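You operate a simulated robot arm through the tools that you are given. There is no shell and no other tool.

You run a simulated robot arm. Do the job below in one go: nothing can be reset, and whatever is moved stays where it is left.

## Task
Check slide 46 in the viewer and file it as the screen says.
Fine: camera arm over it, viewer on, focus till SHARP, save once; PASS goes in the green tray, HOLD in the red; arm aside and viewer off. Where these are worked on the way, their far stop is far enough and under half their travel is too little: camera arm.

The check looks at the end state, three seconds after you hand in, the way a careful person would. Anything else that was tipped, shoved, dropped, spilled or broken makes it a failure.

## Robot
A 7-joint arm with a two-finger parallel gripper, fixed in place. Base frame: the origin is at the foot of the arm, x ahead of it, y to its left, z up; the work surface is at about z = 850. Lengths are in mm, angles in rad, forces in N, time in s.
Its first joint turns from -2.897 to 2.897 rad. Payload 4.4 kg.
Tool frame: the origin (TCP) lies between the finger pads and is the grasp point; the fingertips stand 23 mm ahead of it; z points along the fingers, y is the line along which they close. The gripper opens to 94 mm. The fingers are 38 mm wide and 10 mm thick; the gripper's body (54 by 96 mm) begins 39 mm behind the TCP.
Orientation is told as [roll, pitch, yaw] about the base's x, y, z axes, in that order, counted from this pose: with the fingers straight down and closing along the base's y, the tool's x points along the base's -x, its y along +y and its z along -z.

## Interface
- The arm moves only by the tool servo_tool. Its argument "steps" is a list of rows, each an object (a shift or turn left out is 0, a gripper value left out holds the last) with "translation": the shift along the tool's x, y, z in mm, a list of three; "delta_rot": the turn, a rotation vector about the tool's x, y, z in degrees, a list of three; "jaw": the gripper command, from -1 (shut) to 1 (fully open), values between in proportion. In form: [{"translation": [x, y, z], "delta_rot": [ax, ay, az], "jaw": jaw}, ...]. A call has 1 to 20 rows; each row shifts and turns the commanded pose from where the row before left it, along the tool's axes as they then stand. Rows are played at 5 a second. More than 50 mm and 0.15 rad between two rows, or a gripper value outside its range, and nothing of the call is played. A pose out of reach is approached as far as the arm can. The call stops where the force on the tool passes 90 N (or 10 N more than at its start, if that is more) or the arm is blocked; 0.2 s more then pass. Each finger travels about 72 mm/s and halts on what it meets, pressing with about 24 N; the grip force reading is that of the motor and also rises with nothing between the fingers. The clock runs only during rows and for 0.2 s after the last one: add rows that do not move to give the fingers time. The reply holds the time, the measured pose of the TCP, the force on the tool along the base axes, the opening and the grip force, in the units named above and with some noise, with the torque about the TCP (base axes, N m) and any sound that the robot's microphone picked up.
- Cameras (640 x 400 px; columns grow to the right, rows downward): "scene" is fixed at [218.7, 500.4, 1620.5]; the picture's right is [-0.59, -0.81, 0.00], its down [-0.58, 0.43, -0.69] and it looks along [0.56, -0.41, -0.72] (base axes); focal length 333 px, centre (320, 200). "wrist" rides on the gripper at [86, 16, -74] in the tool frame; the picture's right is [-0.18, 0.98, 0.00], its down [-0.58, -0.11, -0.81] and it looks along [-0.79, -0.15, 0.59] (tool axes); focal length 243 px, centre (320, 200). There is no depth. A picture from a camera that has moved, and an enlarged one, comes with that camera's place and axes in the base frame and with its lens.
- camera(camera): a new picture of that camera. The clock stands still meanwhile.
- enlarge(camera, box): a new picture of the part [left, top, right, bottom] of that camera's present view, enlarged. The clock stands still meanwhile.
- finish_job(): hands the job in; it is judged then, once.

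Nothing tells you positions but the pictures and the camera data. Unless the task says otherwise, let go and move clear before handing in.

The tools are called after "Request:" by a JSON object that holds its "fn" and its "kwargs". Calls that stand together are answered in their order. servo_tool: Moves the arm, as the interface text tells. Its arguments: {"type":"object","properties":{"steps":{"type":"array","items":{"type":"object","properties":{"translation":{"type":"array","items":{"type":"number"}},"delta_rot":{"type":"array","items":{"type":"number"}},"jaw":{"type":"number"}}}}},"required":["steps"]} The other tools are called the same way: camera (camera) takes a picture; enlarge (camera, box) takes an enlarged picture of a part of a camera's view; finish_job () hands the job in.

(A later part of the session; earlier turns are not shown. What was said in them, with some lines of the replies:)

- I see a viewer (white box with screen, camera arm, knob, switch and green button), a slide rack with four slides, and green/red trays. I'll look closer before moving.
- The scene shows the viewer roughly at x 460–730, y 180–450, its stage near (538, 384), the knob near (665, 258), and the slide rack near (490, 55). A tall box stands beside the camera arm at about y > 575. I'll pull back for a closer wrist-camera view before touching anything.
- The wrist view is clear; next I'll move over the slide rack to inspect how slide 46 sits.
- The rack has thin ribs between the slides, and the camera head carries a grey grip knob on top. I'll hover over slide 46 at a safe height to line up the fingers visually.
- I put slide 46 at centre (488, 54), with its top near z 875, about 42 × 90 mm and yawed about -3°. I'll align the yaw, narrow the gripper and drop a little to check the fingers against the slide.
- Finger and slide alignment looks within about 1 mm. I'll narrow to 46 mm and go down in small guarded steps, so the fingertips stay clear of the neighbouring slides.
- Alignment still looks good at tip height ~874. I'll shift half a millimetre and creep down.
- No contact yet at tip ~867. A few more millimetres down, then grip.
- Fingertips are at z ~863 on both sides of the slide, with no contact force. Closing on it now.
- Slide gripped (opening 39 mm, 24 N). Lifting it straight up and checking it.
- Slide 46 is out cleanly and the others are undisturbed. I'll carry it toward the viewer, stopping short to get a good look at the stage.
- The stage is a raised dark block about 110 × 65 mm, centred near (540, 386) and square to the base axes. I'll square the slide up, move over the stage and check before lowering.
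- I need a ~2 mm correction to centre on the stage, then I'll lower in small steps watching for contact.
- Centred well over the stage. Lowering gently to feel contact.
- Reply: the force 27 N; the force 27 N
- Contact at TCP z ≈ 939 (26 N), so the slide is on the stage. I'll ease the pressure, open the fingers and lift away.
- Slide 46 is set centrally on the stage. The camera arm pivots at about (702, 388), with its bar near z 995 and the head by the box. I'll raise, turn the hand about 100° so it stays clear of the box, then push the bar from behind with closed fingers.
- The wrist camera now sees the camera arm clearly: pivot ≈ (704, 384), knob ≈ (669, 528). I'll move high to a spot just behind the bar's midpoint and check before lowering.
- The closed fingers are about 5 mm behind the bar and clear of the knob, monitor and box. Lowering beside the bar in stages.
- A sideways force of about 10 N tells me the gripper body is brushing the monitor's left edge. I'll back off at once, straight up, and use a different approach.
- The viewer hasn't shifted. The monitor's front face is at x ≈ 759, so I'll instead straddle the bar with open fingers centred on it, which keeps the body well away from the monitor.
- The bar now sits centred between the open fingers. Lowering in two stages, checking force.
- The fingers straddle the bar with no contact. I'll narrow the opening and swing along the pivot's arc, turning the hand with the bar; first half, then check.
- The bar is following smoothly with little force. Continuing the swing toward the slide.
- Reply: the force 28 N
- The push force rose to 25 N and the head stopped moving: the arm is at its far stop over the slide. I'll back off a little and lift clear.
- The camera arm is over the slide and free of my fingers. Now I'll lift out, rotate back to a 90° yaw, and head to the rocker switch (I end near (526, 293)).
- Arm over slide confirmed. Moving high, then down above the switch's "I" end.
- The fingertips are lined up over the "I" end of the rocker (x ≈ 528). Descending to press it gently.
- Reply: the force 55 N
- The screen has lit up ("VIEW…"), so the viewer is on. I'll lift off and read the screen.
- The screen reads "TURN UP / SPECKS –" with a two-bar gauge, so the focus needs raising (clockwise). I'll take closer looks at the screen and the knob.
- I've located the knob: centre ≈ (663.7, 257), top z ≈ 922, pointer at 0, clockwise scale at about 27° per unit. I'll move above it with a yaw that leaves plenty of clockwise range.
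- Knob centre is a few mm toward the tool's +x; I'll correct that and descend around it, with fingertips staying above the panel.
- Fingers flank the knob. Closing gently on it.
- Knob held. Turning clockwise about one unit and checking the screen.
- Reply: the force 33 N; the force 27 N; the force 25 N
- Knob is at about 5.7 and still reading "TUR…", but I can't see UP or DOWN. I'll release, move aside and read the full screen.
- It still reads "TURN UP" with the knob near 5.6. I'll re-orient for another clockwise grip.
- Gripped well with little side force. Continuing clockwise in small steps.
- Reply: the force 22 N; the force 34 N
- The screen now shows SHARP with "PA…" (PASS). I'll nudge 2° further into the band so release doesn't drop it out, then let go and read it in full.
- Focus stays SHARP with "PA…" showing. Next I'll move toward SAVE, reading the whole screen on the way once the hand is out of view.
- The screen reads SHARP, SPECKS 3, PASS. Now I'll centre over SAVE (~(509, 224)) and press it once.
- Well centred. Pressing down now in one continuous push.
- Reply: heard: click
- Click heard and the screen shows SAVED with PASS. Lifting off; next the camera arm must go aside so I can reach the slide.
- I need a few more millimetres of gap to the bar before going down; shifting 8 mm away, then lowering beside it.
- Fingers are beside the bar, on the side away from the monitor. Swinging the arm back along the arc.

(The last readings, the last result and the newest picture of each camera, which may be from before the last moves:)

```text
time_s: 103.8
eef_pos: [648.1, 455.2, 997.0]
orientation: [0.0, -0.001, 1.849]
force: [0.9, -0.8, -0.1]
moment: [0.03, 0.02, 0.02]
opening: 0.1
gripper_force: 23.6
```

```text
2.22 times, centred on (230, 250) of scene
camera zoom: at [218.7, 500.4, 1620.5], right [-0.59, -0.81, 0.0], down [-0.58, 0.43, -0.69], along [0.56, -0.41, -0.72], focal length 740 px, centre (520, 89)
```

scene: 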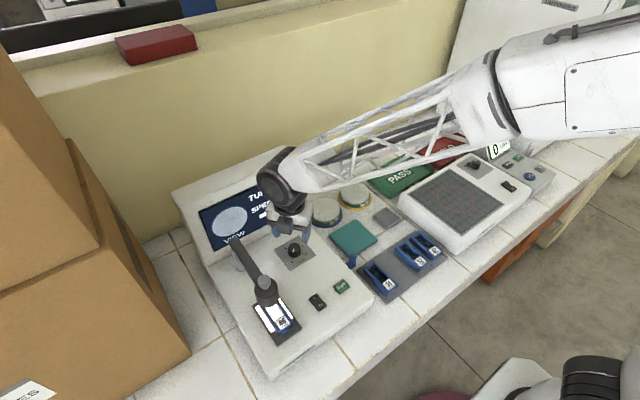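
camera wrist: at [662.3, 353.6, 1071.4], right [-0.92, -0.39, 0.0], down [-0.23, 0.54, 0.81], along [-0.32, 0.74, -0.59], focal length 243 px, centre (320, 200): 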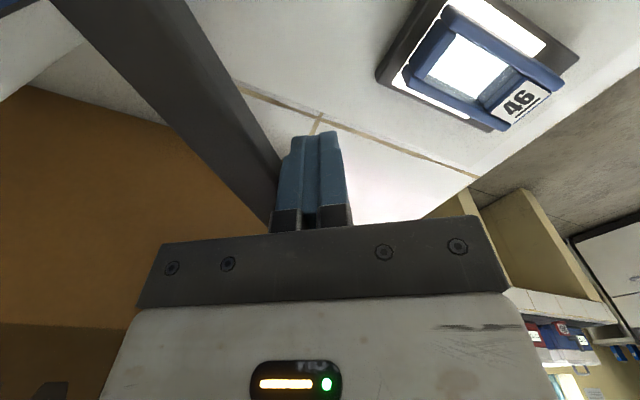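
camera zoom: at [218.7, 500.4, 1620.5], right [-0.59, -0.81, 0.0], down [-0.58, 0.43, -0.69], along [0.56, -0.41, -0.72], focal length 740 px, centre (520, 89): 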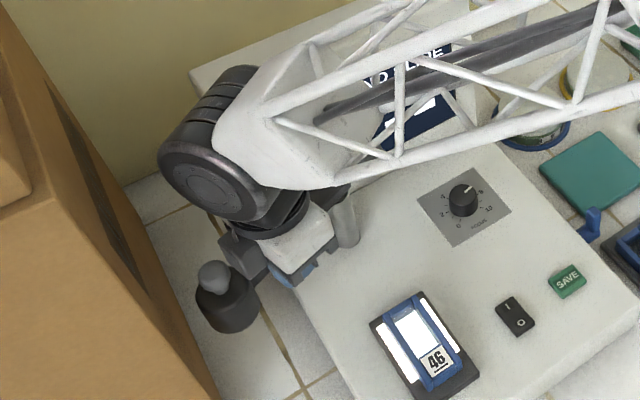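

Request:
{"fn": "servo_tool", "kwargs": {"steps": [{"translation": [-2.1, -6.1, 0], "delta_rot": [0, 0, 4]}, {}]}}

Request:
{"fn": "servo_tool", "kwargs": {"steps": [{"translation": [-1.6, -4.6, 0], "delta_rot": [0, 0, 3]}, {}]}}

Request:
{"fn": "servo_tool", "kwargs": {"steps": [{"translation": [-1.0, -3.1, 0], "delta_rot": [0, 0, 2]}, {}]}}

Request:
{"fn": "enlarge", "kwargs": {"camera": "scene", "box": [140, 160, 320, 340]}}

```text
time_s: 104.4
eef_pos: [652.3, 459.1, 998.8]
orientation: [0.0, 0.002, 1.777]
force: [-0.1, 0.5, 0.3]
moment: [-0.02, 0.01, -0.02]
opening: 0.1
gripper_force: 23.6
```

```text
time_s: 105.0
eef_pos: [657.0, 460.8, 997.5]
orientation: [0.001, -0.001, 1.726]
force: [-6.6, -1.4, 1.5]
moment: [0.03, -0.02, 0.11]
opening: 0.0
gripper_force: 24.3
```

```text
time_s: 105.8
eef_pos: [657.1, 462.3, 996.8]
orientation: [0.008, 0.001, 1.694]
force: [-40.4, -14.3, 13.8]
moment: [0.39, -0.46, 0.73]
opening: 0.0
gripper_force: 25.0
stopped in row 2: the force on the tool passed its limit at 92 N (the readings are from after the stop); the commanded pose is now the measured one
```

```text
2.22 times, centred on (230, 250) of scene
camera zoom: at [218.7, 500.4, 1620.5], right [-0.59, -0.81, 0.0], down [-0.58, 0.43, -0.69], along [0.56, -0.41, -0.72], focal length 740 px, centre (520, 89)
```

zoom: 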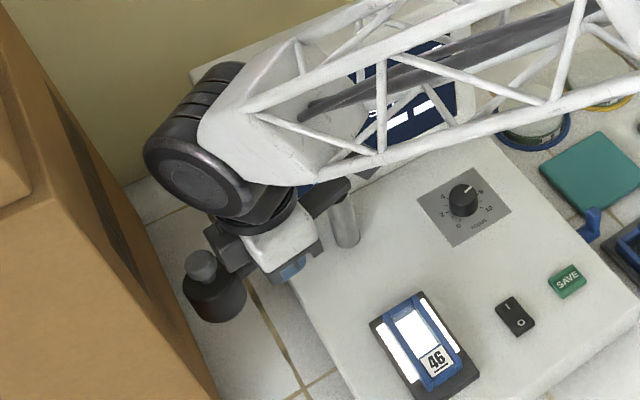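

The arm is back against its rest stop, at its original position. Backing off and lifting clear.

Request:
{"fn": "servo_tool", "kwargs": {"steps": [{"translation": [0, 4, 0]}, {"translation": [0, 6, 0]}, {}]}}

Request:
{"fn": "servo_tool", "kwargs": {"steps": [{"translation": [0, 0, -20]}, {"translation": [0, 0, -30]}, {"translation": [0, 0, -35]}, {"translation": [0, 0, -35]}, {}]}}

Request:
{"fn": "camera", "kwargs": {"camera": "scene"}}

```text
time_s: 106.6
eef_pos: [647.8, 459.9, 997.1]
orientation: [0.003, 0.001, 1.691]
force: [0.5, 0.1, -0.2]
moment: [-0.02, 0.02, -0.01]
opening: 0.0
gripper_force: 24.1
```

```text
time_s: 107.8
eef_pos: [649.6, 461.6, 1117.1]
orientation: [0.002, 0.002, 1.691]
force: [-0.4, -1.1, 0.4]
moment: [0.02, -0.01, 0.0]
opening: 0.2
gripper_force: 24.4
```

```text
taken
```

scene: 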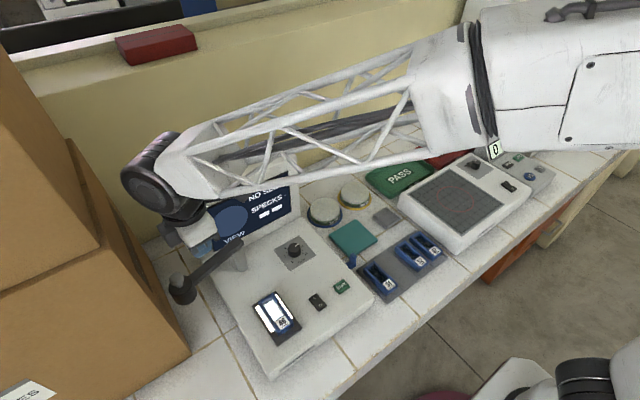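

Camera arm aside confirmed. Now back to the slide: moving over it and squaring to yaw 0 with the gripper open.

Request:
{"fn": "servo_tool", "kwargs": {"steps": [{"translation": [21, 38.8, 0]}, {"translation": [21, 38.8, 0]}, {"translation": [21, 38.8, 0]}, {"delta_rot": [0, 0, 8.07], "jaw": 0.1}, {"delta_rot": [0, 0, 8.07]}, {"delta_rot": [0, 0, 8.07]}, {"delta_rot": [0, 0, 8.07]}, {"delta_rot": [0, 0, 8.07]}, {"delta_rot": [0, 0, 8.07]}, {"delta_rot": [0, 0, 8.07]}, {"delta_rot": [0, 0, 8.07]}, {"delta_rot": [0, 0, 8.07]}, {"delta_rot": [0, 0, 8.07]}, {"delta_rot": [0, 0, 8.07]}, {"delta_rot": [0, 0, 8.07]}, {"translation": [0, 0, 40]}, {"translation": [0, 0, 40]}, {}]}}

Request:
{"fn": "camera", "kwargs": {"camera": "wrist"}}

Request:
{"fn": "enlarge", "kwargs": {"camera": "wrist", "box": [200, 0, 440, 160]}}

```text
time_s: 111.6
eef_pos: [541.4, 384.4, 1037.3]
orientation: [-0.002, 0.004, 0.003]
force: [0.0, 0.3, 0.2]
moment: [0.01, -0.01, -0.02]
opening: 51.6
gripper_force: 0.0
```

```text
taken
camera wrist: at [454.8, 401.4, 1111.1], right [0.18, 0.98, 0.0], down [0.58, -0.11, 0.8], along [0.79, -0.15, -0.59], focal length 243 px, centre (320, 200)
```

wrist: 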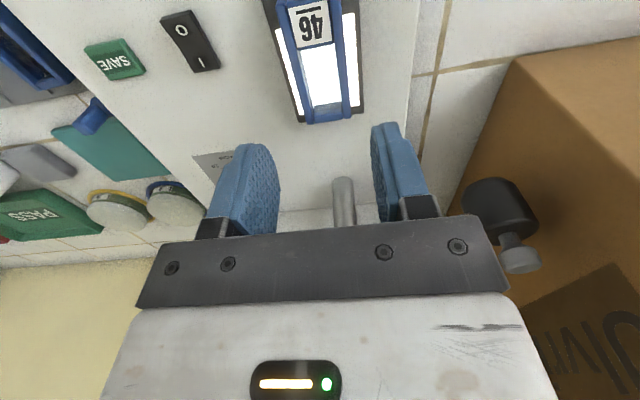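

```text
2.50 times, centred on (320, 80) of wrist
camera zoom: at [454.8, 401.4, 1111.1], right [0.18, 0.98, 0.0], down [0.58, -0.11, 0.8], along [0.79, -0.15, -0.59], focal length 606 px, centre (320, 500)
```

zoom: 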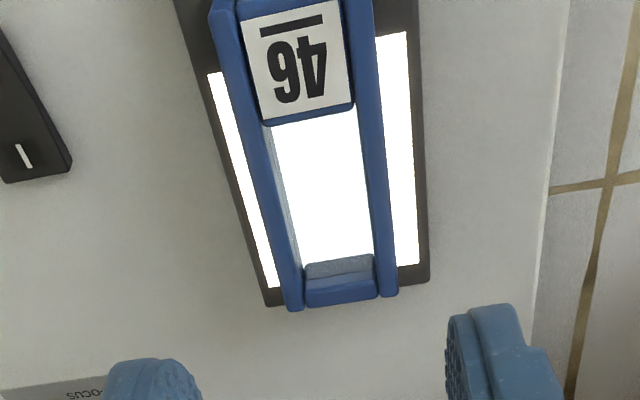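

Slide 46 is centred between the fingers as before. Lowering and gripping.

Request:
{"fn": "servo_tool", "kwargs": {"steps": [{"translation": [0, 0, 30]}, {"translation": [0, 0, 30]}, {"translation": [0, 0, 25]}, {"translation": [0, 0, 12]}, {}]}}

Request:
{"fn": "enlarge", "kwargs": {"camera": "wrist", "box": [200, 20, 440, 180]}}

```text
time_s: 112.8
eef_pos: [539.8, 384.8, 939.5]
orientation: [-0.002, 0.003, 0.003]
force: [-1.0, 0.5, 1.2]
moment: [0.0, 0.01, 0.0]
opening: 51.7
gripper_force: 0.0
```

```text
2.50 times, centred on (320, 100) of wrist
camera zoom: at [453.6, 400.7, 1013.9], right [0.18, 0.98, 0.0], down [0.58, -0.11, 0.8], along [0.79, -0.15, -0.59], focal length 606 px, centre (320, 450)
```

zoom: 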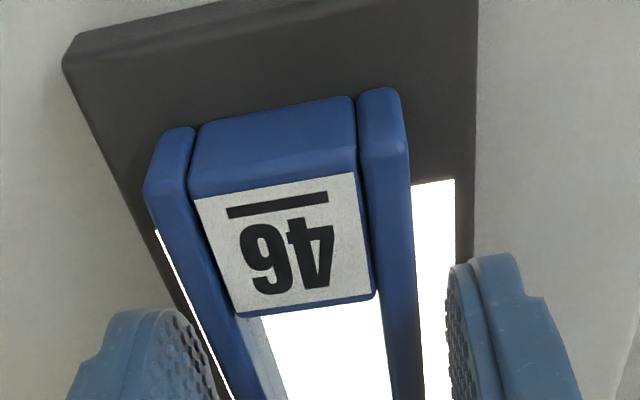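

Request:
{"fn": "servo_tool", "kwargs": {"steps": [{"jaw": -0.05}, {"jaw": -0.2}, {"jaw": -0.5}, {}, {}, {"translation": [0, 0, -5]}, {"translation": [0, 0, -15]}, {"translation": [0, 0, -30]}, {"translation": [0, 0, -40]}, {"translation": [0, 0, -40]}, {}]}}

Request:
{"fn": "camera", "kwargs": {"camera": "wrist"}}

Request:
{"fn": "camera", "kwargs": {"camera": "scene"}}

```text
time_s: 115.2
eef_pos: [539.4, 383.7, 1068.2]
orientation: [-0.001, 0.003, 0.002]
force: [0.0, 0.5, -0.3]
moment: [0.0, 0.0, -0.02]
opening: 39.0
gripper_force: 23.7
```

```text
taken
camera wrist: at [452.6, 400.6, 1144.4], right [0.18, 0.98, 0.0], down [0.58, -0.11, 0.8], along [0.79, -0.15, -0.59], focal length 243 px, centre (320, 200)
```

wrist: 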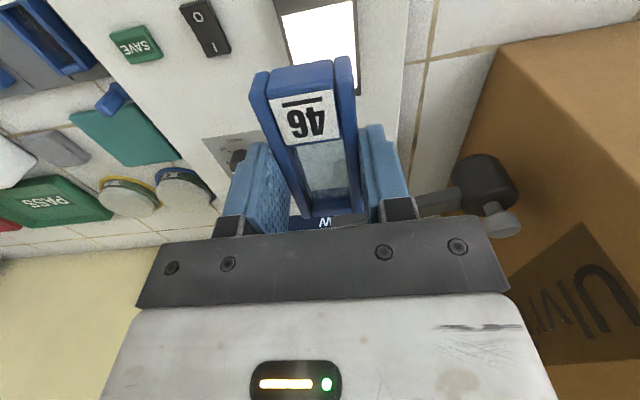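

```text
taken
```

scene: 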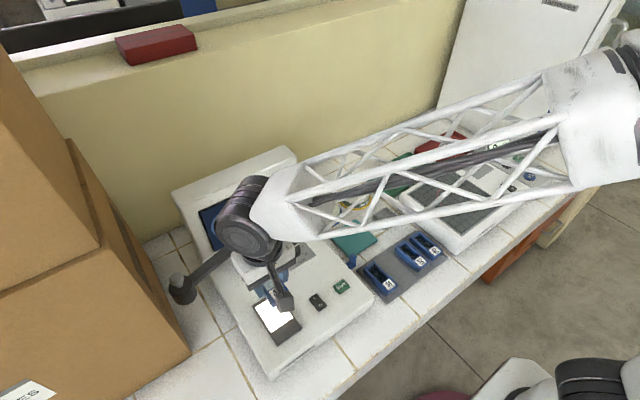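

Slide 46 is in hand and the camera arm is aside. Carrying it high across toward the green PASS tray.

Request:
{"fn": "servo_tool", "kwargs": {"steps": [{"translation": [0, -44.5, -3]}, {"translation": [0, -44.5, -3]}, {"translation": [0, -44.5, -3]}, {"translation": [0, -44.5, -3]}, {"translation": [0, -44.5, -3]}, {"translation": [0, -44.5, -3]}, {"translation": [0, -44.5, -3]}, {"translation": [0, -44.5, -3]}, {"translation": [0, -44.5, -3]}, {"translation": [0, -44.5, -3]}, {"translation": [0, -44.5, 0]}, {"translation": [0, -44.5, 0]}, {}]}}

Request:
{"fn": "camera", "kwargs": {"camera": "wrist"}}

Request:
{"fn": "camera", "kwargs": {"camera": "scene"}}

```text
time_s: 118.0
eef_pos: [541.4, -148.7, 1099.5]
orientation: [-0.003, 0.005, 0.002]
force: [-0.2, 0.6, 0.1]
moment: [0.02, -0.02, -0.01]
opening: 38.8
gripper_force: 23.9
```

```text
taken
camera wrist: at [453.9, -132.7, 1174.9], right [0.18, 0.98, 0.0], down [0.58, -0.11, 0.8], along [0.79, -0.15, -0.59], focal length 243 px, centre (320, 200)
```

wrist: 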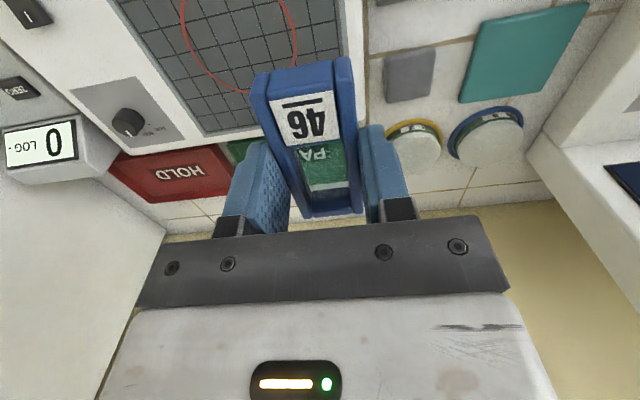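

```text
taken
```

scene: 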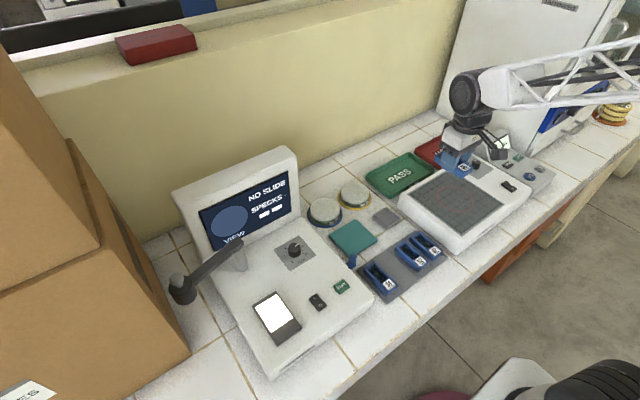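

The PASS tray is centred near (743, -220), about 120 mm deep by 215 mm wide. I'll turn the slide so its long side runs along the tray's long side, and move above it.

Request:
{"fn": "servo_tool", "kwargs": {"steps": [{"translation": [-40, -14, 0]}, {"translation": [-40, -14, 0]}, {"translation": [-40, -15, 0]}, {"translation": [-40, -15, 0]}, {"translation": [-41, -15, 0]}, {"delta_rot": [0, 0, -8.2]}, {"delta_rot": [0, 0, -8.2]}, {"delta_rot": [0, 0, -8.2]}, {"delta_rot": [0, 0, -8.2]}, {"delta_rot": [0, 0, -8.2]}, {"delta_rot": [0, 0, -8.2]}, {"delta_rot": [0, 0, -8.2]}, {"delta_rot": [0, 0, -8.2]}, {"delta_rot": [0, 0, -8.2]}, {"delta_rot": [0, 0, -8.2]}, {"delta_rot": [0, 0, -8.2]}, {}]}}

Request:
{"fn": "camera", "kwargs": {"camera": "wrist"}}

Request:
{"fn": "camera", "kwargs": {"camera": "scene"}}

```text
time_s: 121.6
eef_pos: [743.6, -221.3, 1100.7]
orientation: [0.004, 0.002, 1.578]
force: [-0.2, -0.7, -0.1]
moment: [0.0, 0.0, -0.02]
opening: 39.1
gripper_force: 23.7
```

```text
taken
camera wrist: at [727.0, -308.3, 1175.1], right [-0.98, 0.18, 0.0], down [0.11, 0.58, 0.8], along [0.14, 0.79, -0.59], focal length 243 px, centre (320, 200)
```

wrist: 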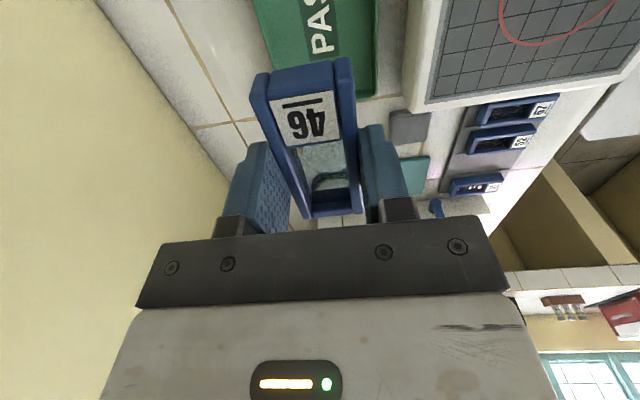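

```text
taken
```

scene: 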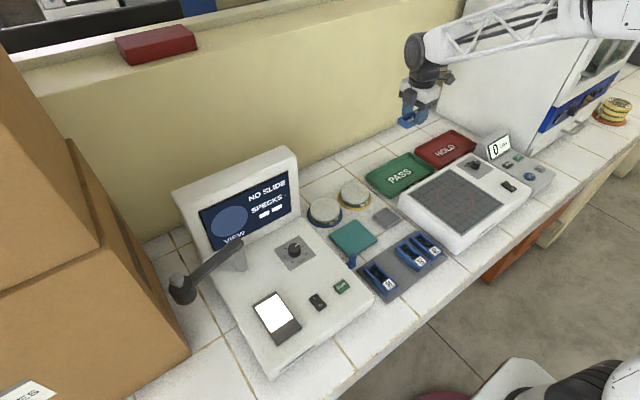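

The tray sits right under the slide (rim x ≈ 685–806, y ≈ -115 to -330). Lowering into it.

Request:
{"fn": "servo_tool", "kwargs": {"steps": [{"translation": [0, -1.5, 38]}, {"translation": [0, 0, 38]}, {"translation": [0, 0, 38]}, {"translation": [0, 0, 38]}, {"translation": [0, 0, 30]}, {}]}}

Request:
{"fn": "camera", "kwargs": {"camera": "wrist"}}

Request:
{"fn": "enlarge", "kwargs": {"camera": "scene", "box": [350, 90, 510, 220]}}

```text
time_s: 123.0
eef_pos: [743.8, -220.8, 918.0]
orientation: [0.003, 0.002, 1.576]
force: [-0.2, 0.6, -1.1]
moment: [0.03, 0.0, -0.01]
opening: 38.7
gripper_force: 23.9
```

```text
taken
camera wrist: at [727.5, -308.6, 992.1], right [-0.98, 0.18, 0.0], down [0.11, 0.58, 0.8], along [0.14, 0.79, -0.59], focal length 243 px, centre (320, 200)
```

wrist: 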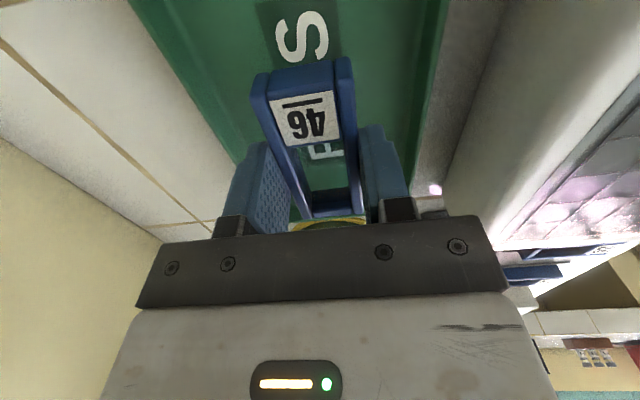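

```text
3.08 times, centred on (430, 155) of scene
camera zoom: at [218.7, 500.4, 1620.5], right [-0.59, -0.81, 0.0], down [-0.58, 0.43, -0.69], along [0.56, -0.41, -0.72], focal length 1025 px, centre (-18, 338)
```

zoom: 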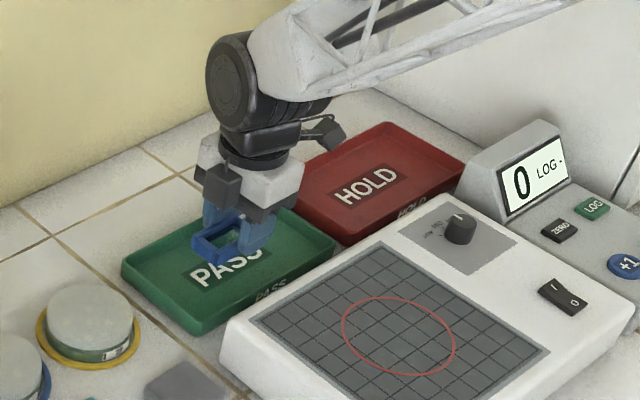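

Request:
{"fn": "servo_tool", "kwargs": {"steps": [{"translation": [0, 0, 10]}, {"translation": [0, 0, 10]}, {"translation": [0, 0, 4]}, {}]}}

Request:
{"fn": "servo_tool", "kwargs": {"steps": [{"translation": [0, 0, 2]}, {"translation": [0, 0, 2]}, {}]}}

```text
time_s: 124.0
eef_pos: [743.9, -222.9, 894.1]
orientation: [0.003, 0.003, 1.575]
force: [0.1, 0.5, 0.3]
moment: [-0.01, 0.03, -0.01]
opening: 39.1
gripper_force: 23.9
```

```text
time_s: 124.8
eef_pos: [743.2, -222.2, 889.9]
orientation: [0.003, 0.001, 1.575]
force: [0.4, -0.3, -0.6]
moment: [0.01, 0.0, 0.0]
opening: 38.8
gripper_force: 24.4
```

Request:
{"fn": "servo_tool", "kwargs": {"steps": [{"translation": [0, 0, 1.5]}, {"translation": [0, 0, 1.5]}, {}]}}

Request:
{"fn": "servo_tool", "kwargs": {"steps": [{"translation": [0, 0, 1.5]}, {}]}}

```text
time_s: 125.6
eef_pos: [743.8, -223.3, 888.7]
orientation: [0.004, 0.001, 1.576]
force: [-0.7, 1.1, -0.8]
moment: [-0.04, -0.01, 0.0]
opening: 38.9
gripper_force: 24.5
```

```text
time_s: 126.2
eef_pos: [743.1, -221.9, 885.7]
orientation: [0.004, 0.002, 1.577]
force: [0.4, -0.2, -0.4]
moment: [0.04, -0.02, 0.01]
opening: 39.1
gripper_force: 24.2
```

Request:
{"fn": "servo_tool", "kwargs": {"steps": [{"translation": [0, 0, 1.5]}, {}]}}

Request:
{"fn": "servo_tool", "kwargs": {"steps": [{"translation": [0, 0, 1.5]}, {}]}}

Request:
{"fn": "enlarge", "kwargs": {"camera": "scene", "box": [360, 110, 470, 210]}}

```text
time_s: 126.8
eef_pos: [743.7, -222.9, 886.1]
orientation: [0.003, 0.001, 1.578]
force: [0.3, 0.5, -0.4]
moment: [0.0, 0.0, -0.04]
opening: 39.1
gripper_force: 24.0
```

```text
time_s: 127.4
eef_pos: [742.6, -222.3, 883.7]
orientation: [0.003, 0.003, 1.577]
force: [-0.2, 0.4, -0.9]
moment: [0.01, 0.0, -0.02]
opening: 38.8
gripper_force: 24.9
```

```text
4.00 times, centred on (415, 160) of scene
camera zoom: at [218.7, 500.4, 1620.5], right [-0.59, -0.81, 0.0], down [-0.58, 0.43, -0.69], along [0.56, -0.41, -0.72], focal length 1332 px, centre (-60, 360)
```

zoom: 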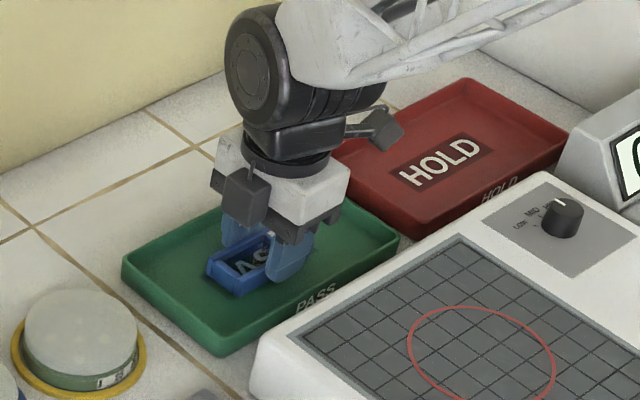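

Request:
{"fn": "servo_tool", "kwargs": {"steps": [{"translation": [0, 0, 1.5]}, {}]}}

Request:
{"fn": "servo_tool", "kwargs": {"steps": [{"translation": [0, 0, 1.5]}, {}]}}

```text
time_s: 128.0
eef_pos: [743.8, -222.8, 882.7]
orientation: [0.001, 0.002, 1.576]
force: [-1.3, -0.1, 11.7]
moment: [-0.08, -0.04, 0.04]
opening: 39.2
gripper_force: 23.4
```

```text
time_s: 128.6
eef_pos: [744.4, -223.6, 882.1]
orientation: [0.001, 0.003, 1.576]
force: [-0.7, 1.2, 26.8]
moment: [0.03, 0.01, 0.03]
opening: 39.4
gripper_force: 23.9
```

Contact with the tray floor. Releasing and lifting away.

Request:
{"fn": "servo_tool", "kwargs": {"steps": [{"translation": [0, 0, -1]}, {"jaw": -0.1}, {"jaw": 0.05}, {}, {"translation": [0, 0, -5]}, {"translation": [0, 0, -20]}, {"translation": [0, 0, -35]}, {"translation": [0, 0, -45]}, {"translation": [0, 0, -45]}, {"translation": [0, 0, -45]}, {}]}}

Request:
{"fn": "camera", "kwargs": {"camera": "wrist"}}

Request:
{"fn": "enlarge", "kwargs": {"camera": "scene", "box": [350, 110, 480, 210]}}

```text
time_s: 131.0
eef_pos: [745.1, -223.7, 1076.2]
orientation: [0.005, 0.003, 1.575]
force: [0.1, -0.8, -0.2]
moment: [-0.02, 0.01, 0.0]
opening: 49.5
gripper_force: 0.1
```

```text
taken
camera wrist: at [728.1, -309.3, 1150.7], right [-0.98, 0.18, 0.0], down [0.11, 0.58, 0.8], along [0.14, 0.79, -0.59], focal length 243 px, centre (320, 200)
```

wrist: 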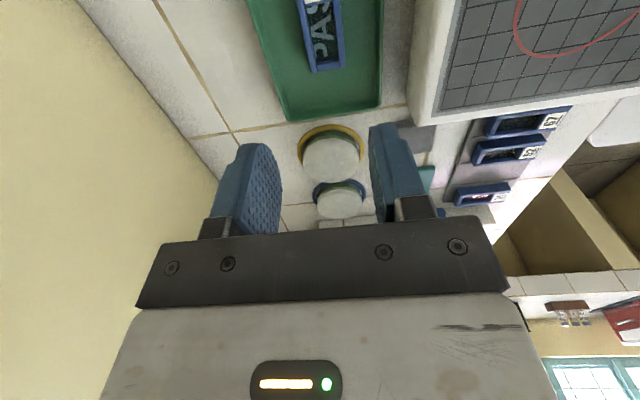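

```text
4.00 times, centred on (415, 160) of scene
camera zoom: at [218.7, 500.4, 1620.5], right [-0.59, -0.81, 0.0], down [-0.58, 0.43, -0.69], along [0.56, -0.41, -0.72], focal length 1332 px, centre (-60, 360)
```

zoom: 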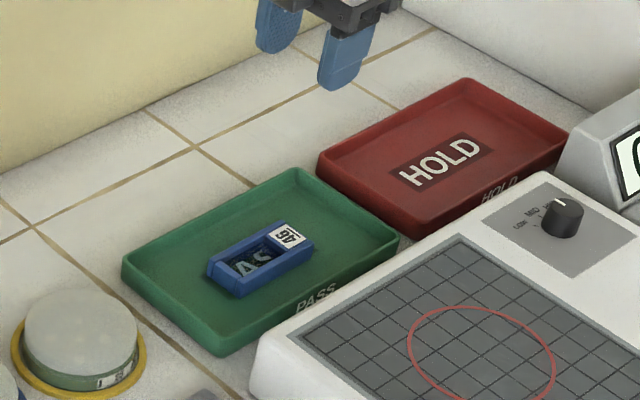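

Slide 46 lies flat in the PASS tray. Last step: switch the viewer off at the "O" end of the rocker.

Request:
{"fn": "servo_tool", "kwargs": {"steps": [{"translation": [-42.4, 20.2, 0], "jaw": -1}, {"translation": [-42.4, 20.2, 0]}, {"translation": [-42.4, 20.2, 0]}, {"translation": [-42.4, 20.2, 0]}, {"translation": [-42.4, 20.2, 0]}, {"translation": [-42.4, 20.2, 0]}, {"translation": [-42.4, 20.2, 0]}, {"translation": [-42.4, 20.2, 0]}, {"translation": [-42.4, 20.2, 0]}, {"translation": [-42.4, 20.2, 0]}, {"translation": [-42.4, 20.2, 0]}, {"translation": [-42.4, 20.2, 0]}, {}]}}

Request:
{"fn": "camera", "kwargs": {"camera": "scene"}}

```text
time_s: 133.8
eef_pos: [499.8, 284.8, 1077.2]
orientation: [0.006, 0.001, 1.576]
force: [-0.6, -0.5, 0.3]
moment: [-0.02, -0.02, 0.01]
opening: 0.1
gripper_force: 24.0
```

```text
taken
```

scene: 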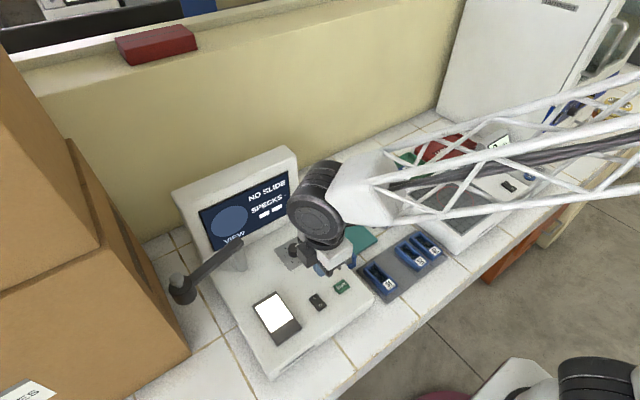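

Request:
{"fn": "servo_tool", "kwargs": {"steps": [{"translation": [0, -1.5, 40]}, {"translation": [0, 0, 40]}, {"translation": [0, 0, 26]}, {}]}}

Request:
{"fn": "enlarge", "kwargs": {"camera": "wrist", "box": [220, 40, 420, 190]}}

Request:
{"fn": "enlarge", "kwargs": {"camera": "scene", "box": [280, 260, 370, 330]}}

```text
time_s: 134.8
eef_pos: [501.8, 285.3, 969.0]
orientation: [0.002, 0.002, 1.575]
force: [-0.3, 1.1, -0.4]
moment: [0.03, 0.02, 0.0]
opening: 0.2
gripper_force: 24.8
```

```text
2.67 times, centred on (320, 115) of wrist
camera zoom: at [484.7, 198.9, 1044.1], right [-0.98, 0.18, 0.0], down [0.11, 0.58, 0.8], along [0.14, 0.79, -0.59], focal length 647 px, centre (320, 427)
```

zoom: 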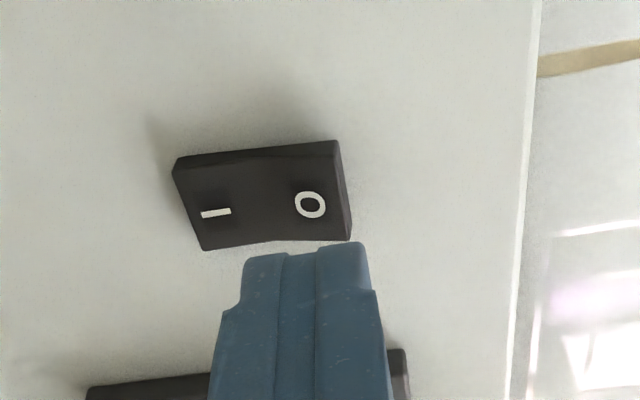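

```text
5.71 times, centred on (325, 295) of scene
camera zoom: at [218.7, 500.4, 1620.5], right [-0.59, -0.81, 0.0], down [-0.58, 0.43, -0.69], along [0.56, -0.41, -0.72], focal length 1903 px, centre (291, -343)
```

zoom: 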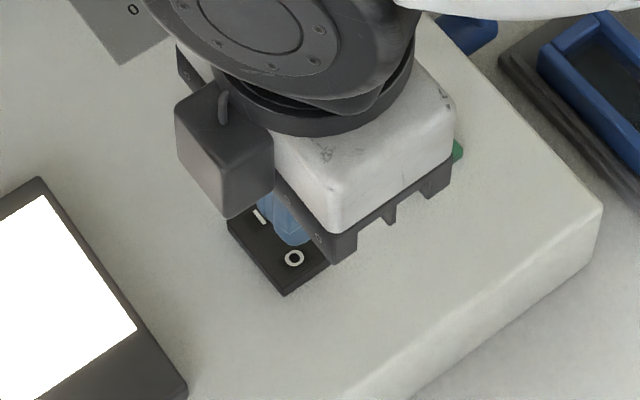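

Aligned over the raised "O" end. Descending to press.

Request:
{"fn": "servo_tool", "kwargs": {"steps": [{"translation": [-4, 0, 12]}, {"translation": [0, 0, 12]}, {"translation": [0, 0, 9]}, {}]}}

Request:
{"fn": "servo_tool", "kwargs": {"steps": [{"translation": [0, 0, 1.5]}, {"translation": [0, 0, 1.5]}, {}]}}

Request:
{"fn": "servo_tool", "kwargs": {"steps": [{"translation": [0, 0, 1.2]}, {}]}}

Request:
{"fn": "servo_tool", "kwargs": {"steps": [{"translation": [0, 0, 1.2]}, {}]}}

Request:
{"fn": "enlarge", "kwargs": {"camera": "scene", "box": [180, 140, 380, 340]}}

```text
time_s: 135.8
eef_pos: [500.6, 288.4, 937.1]
orientation: [0.003, 0.001, 1.575]
force: [0.2, 0.3, 1.2]
moment: [0.0, -0.02, -0.01]
opening: 0.0
gripper_force: 24.1
```

```text
time_s: 136.6
eef_pos: [501.4, 289.3, 933.7]
orientation: [0.004, 0.003, 1.575]
force: [1.0, 1.1, -0.7]
moment: [-0.02, 0.01, -0.01]
opening: 0.3
gripper_force: 23.6
```

```text
time_s: 137.2
eef_pos: [499.7, 288.7, 932.4]
orientation: [0.005, 0.001, 1.576]
force: [-1.1, 0.2, 0.9]
moment: [0.01, 0.02, 0.0]
opening: 0.1
gripper_force: 23.9
```

```text
time_s: 137.8
eef_pos: [500.5, 289.2, 932.5]
orientation: [0.002, 0.002, 1.577]
force: [-0.7, -0.3, 0.5]
moment: [0.03, 0.02, 0.01]
opening: 0.0
gripper_force: 24.0
```

```text
2.00 times, centred on (280, 240) of scene
camera zoom: at [218.7, 500.4, 1620.5], right [-0.59, -0.81, 0.0], down [-0.58, 0.43, -0.69], along [0.56, -0.41, -0.72], focal length 666 px, centre (400, 120)
```

zoom: 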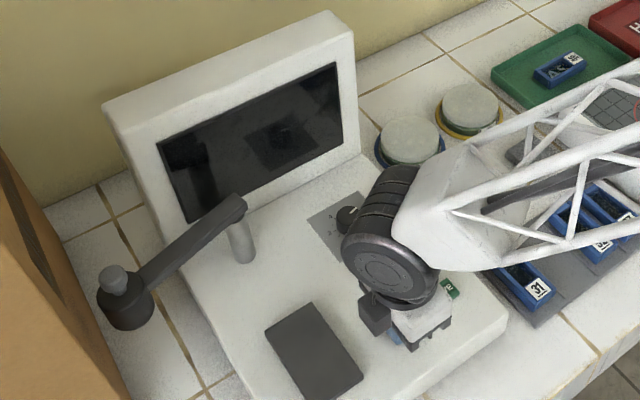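

The screen and stage light are off. Lifting clear and moving away for a final inspection.

Request:
{"fn": "servo_tool", "kwargs": {"steps": [{"translation": [0, 0, -10]}, {"translation": [0, 0, -30]}, {"translation": [0, 0, -40]}, {"translation": [20, 30, -35]}, {"translation": [30, 30, -30]}, {"translation": [35, 30, -20]}, {"translation": [35, 30, 0]}, {"translation": [35, 20, 0]}, {}]}}

Request:
{"fn": "camera", "kwargs": {"camera": "scene"}}

Request:
{"fn": "enlarge", "kwargs": {"camera": "scene", "box": [160, 140, 380, 380]}}

Request:
{"fn": "enlarge", "kwargs": {"camera": "scene", "box": [340, 120, 560, 260]}}

```text
refused: row 4 steps farther than a row can; nothing moved
```

```text
taken
```

scene: 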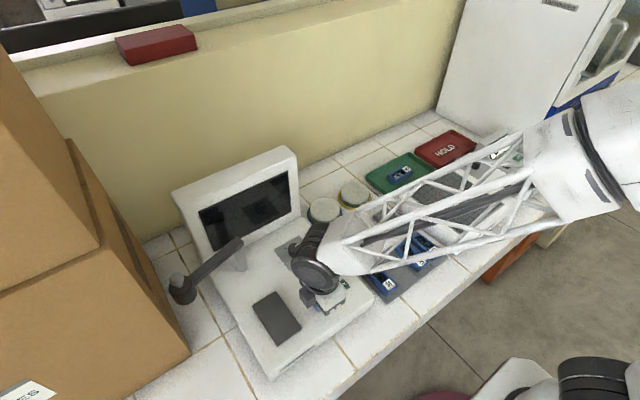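

```text
1.67 times, centred on (270, 260) of scene
camera zoom: at [218.7, 500.4, 1620.5], right [-0.59, -0.81, 0.0], down [-0.58, 0.43, -0.69], along [0.56, -0.41, -0.72], focal length 555 px, centre (403, 100)
```

zoom: 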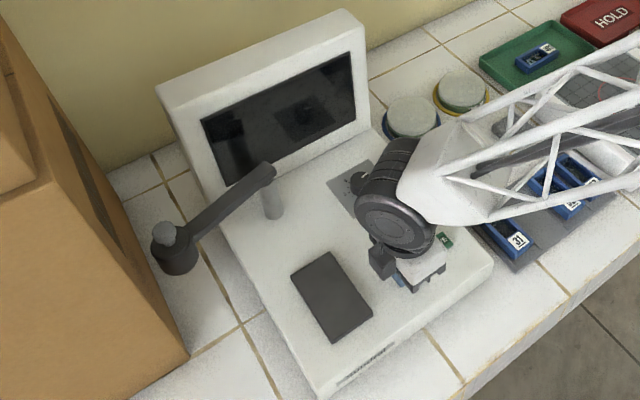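

```text
2.86 times, centred on (450, 190) of scene
camera zoom: at [218.7, 500.4, 1620.5], right [-0.59, -0.81, 0.0], down [-0.58, 0.43, -0.69], along [0.56, -0.41, -0.72], focal length 951 px, centre (-51, 229)
```

zoom: 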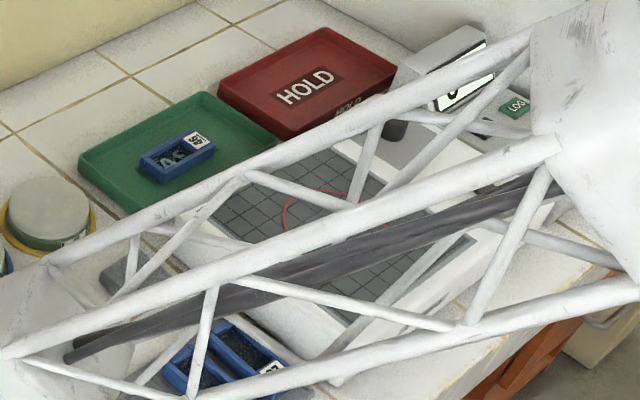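

The last call was refused (one row too long), so nothing moved; the viewer is off and everything else looks in place. I'll lift away with smaller rows.

Request:
{"fn": "servo_tool", "kwargs": {"steps": [{"translation": [0, 0, -10]}, {"translation": [0, 0, -30]}, {"translation": [0, 0, -40]}, {"translation": [0, 0, -40]}, {"translation": [0, 0, -40]}, {"translation": [30, 30, 0]}, {"translation": [30, 30, 0]}, {"translation": [30, 30, 0]}, {"translation": [30, 30, 0]}, {}]}}

Request:
{"fn": "camera", "kwargs": {"camera": "scene"}}

Request:
{"fn": "enlarge", "kwargs": {"camera": "scene", "box": [160, 140, 380, 380]}}

Request:
{"fn": "enlarge", "kwargs": {"camera": "scene", "box": [290, 230, 370, 330]}}

```text
time_s: 140.0
eef_pos: [381.7, 170.0, 1092.0]
orientation: [0.004, 0.001, 1.576]
force: [0.3, 0.2, 0.0]
moment: [0.0, 0.01, 0.01]
opening: 0.0
gripper_force: 24.0
```

```text
taken
```

scene: 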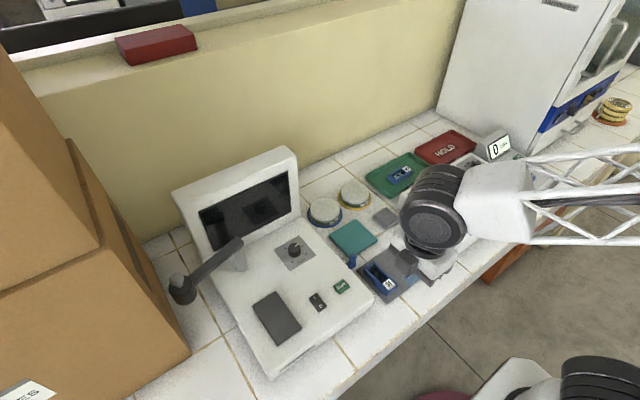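

```text
1.67 times, centred on (270, 260) of scene
camera zoom: at [218.7, 500.4, 1620.5], right [-0.59, -0.81, 0.0], down [-0.58, 0.43, -0.69], along [0.56, -0.41, -0.72], focal length 555 px, centre (403, 100)
```

zoom: 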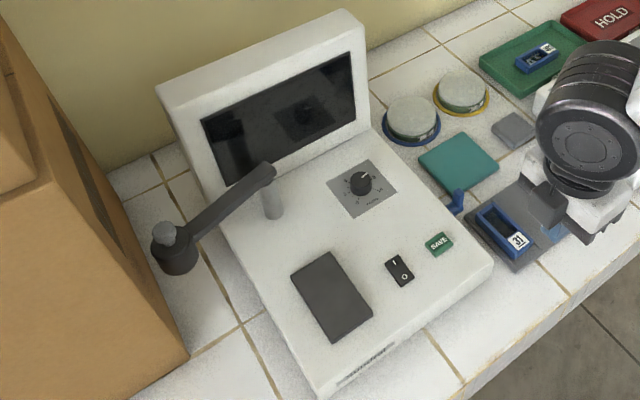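

```text
4.00 times, centred on (330, 280) of scene
camera zoom: at [218.7, 500.4, 1620.5], right [-0.59, -0.81, 0.0], down [-0.58, 0.43, -0.69], along [0.56, -0.41, -0.72], focal length 1332 px, centre (280, -120)
```

zoom: 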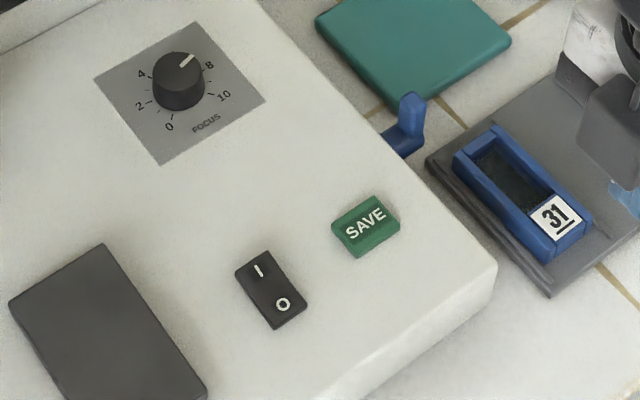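

Final check: slide 46 is flat in the green PASS tray and the save was made once. The camera arm is back at its rest stop, the screen and stage are dark, and the viewer and the other slides look unmoved. The gripper is clear, so I'm handing in.

Request:
{"fn": "finish_job", "kwargs": {}}

```text
The job is handed in.
```

I checked slide 46 in the viewer and filed it in the green PASS tray. The screen read SHARP, 3 specks, PASS.

- **Focus and save:** I turned the focus up to between 7 and 8, where SHARP came on. One press of SAVE gave a single click and the screen showed SAVED.
- **Left as asked:** the camera arm is back against its rest stop and the viewer is off. The gripper is clear of everything.
- **Contacts on the way:** while I first moved in to swing the camera arm, the gripper body brushed the left edge of the viewer's screen at about 10 N. On the way back, pushing the arm against its rest stop spiked to 92 N and tripped the force limit.

Before-and-after pictures show no shift in the viewer. I saw nothing else tipped, moved or spilled.
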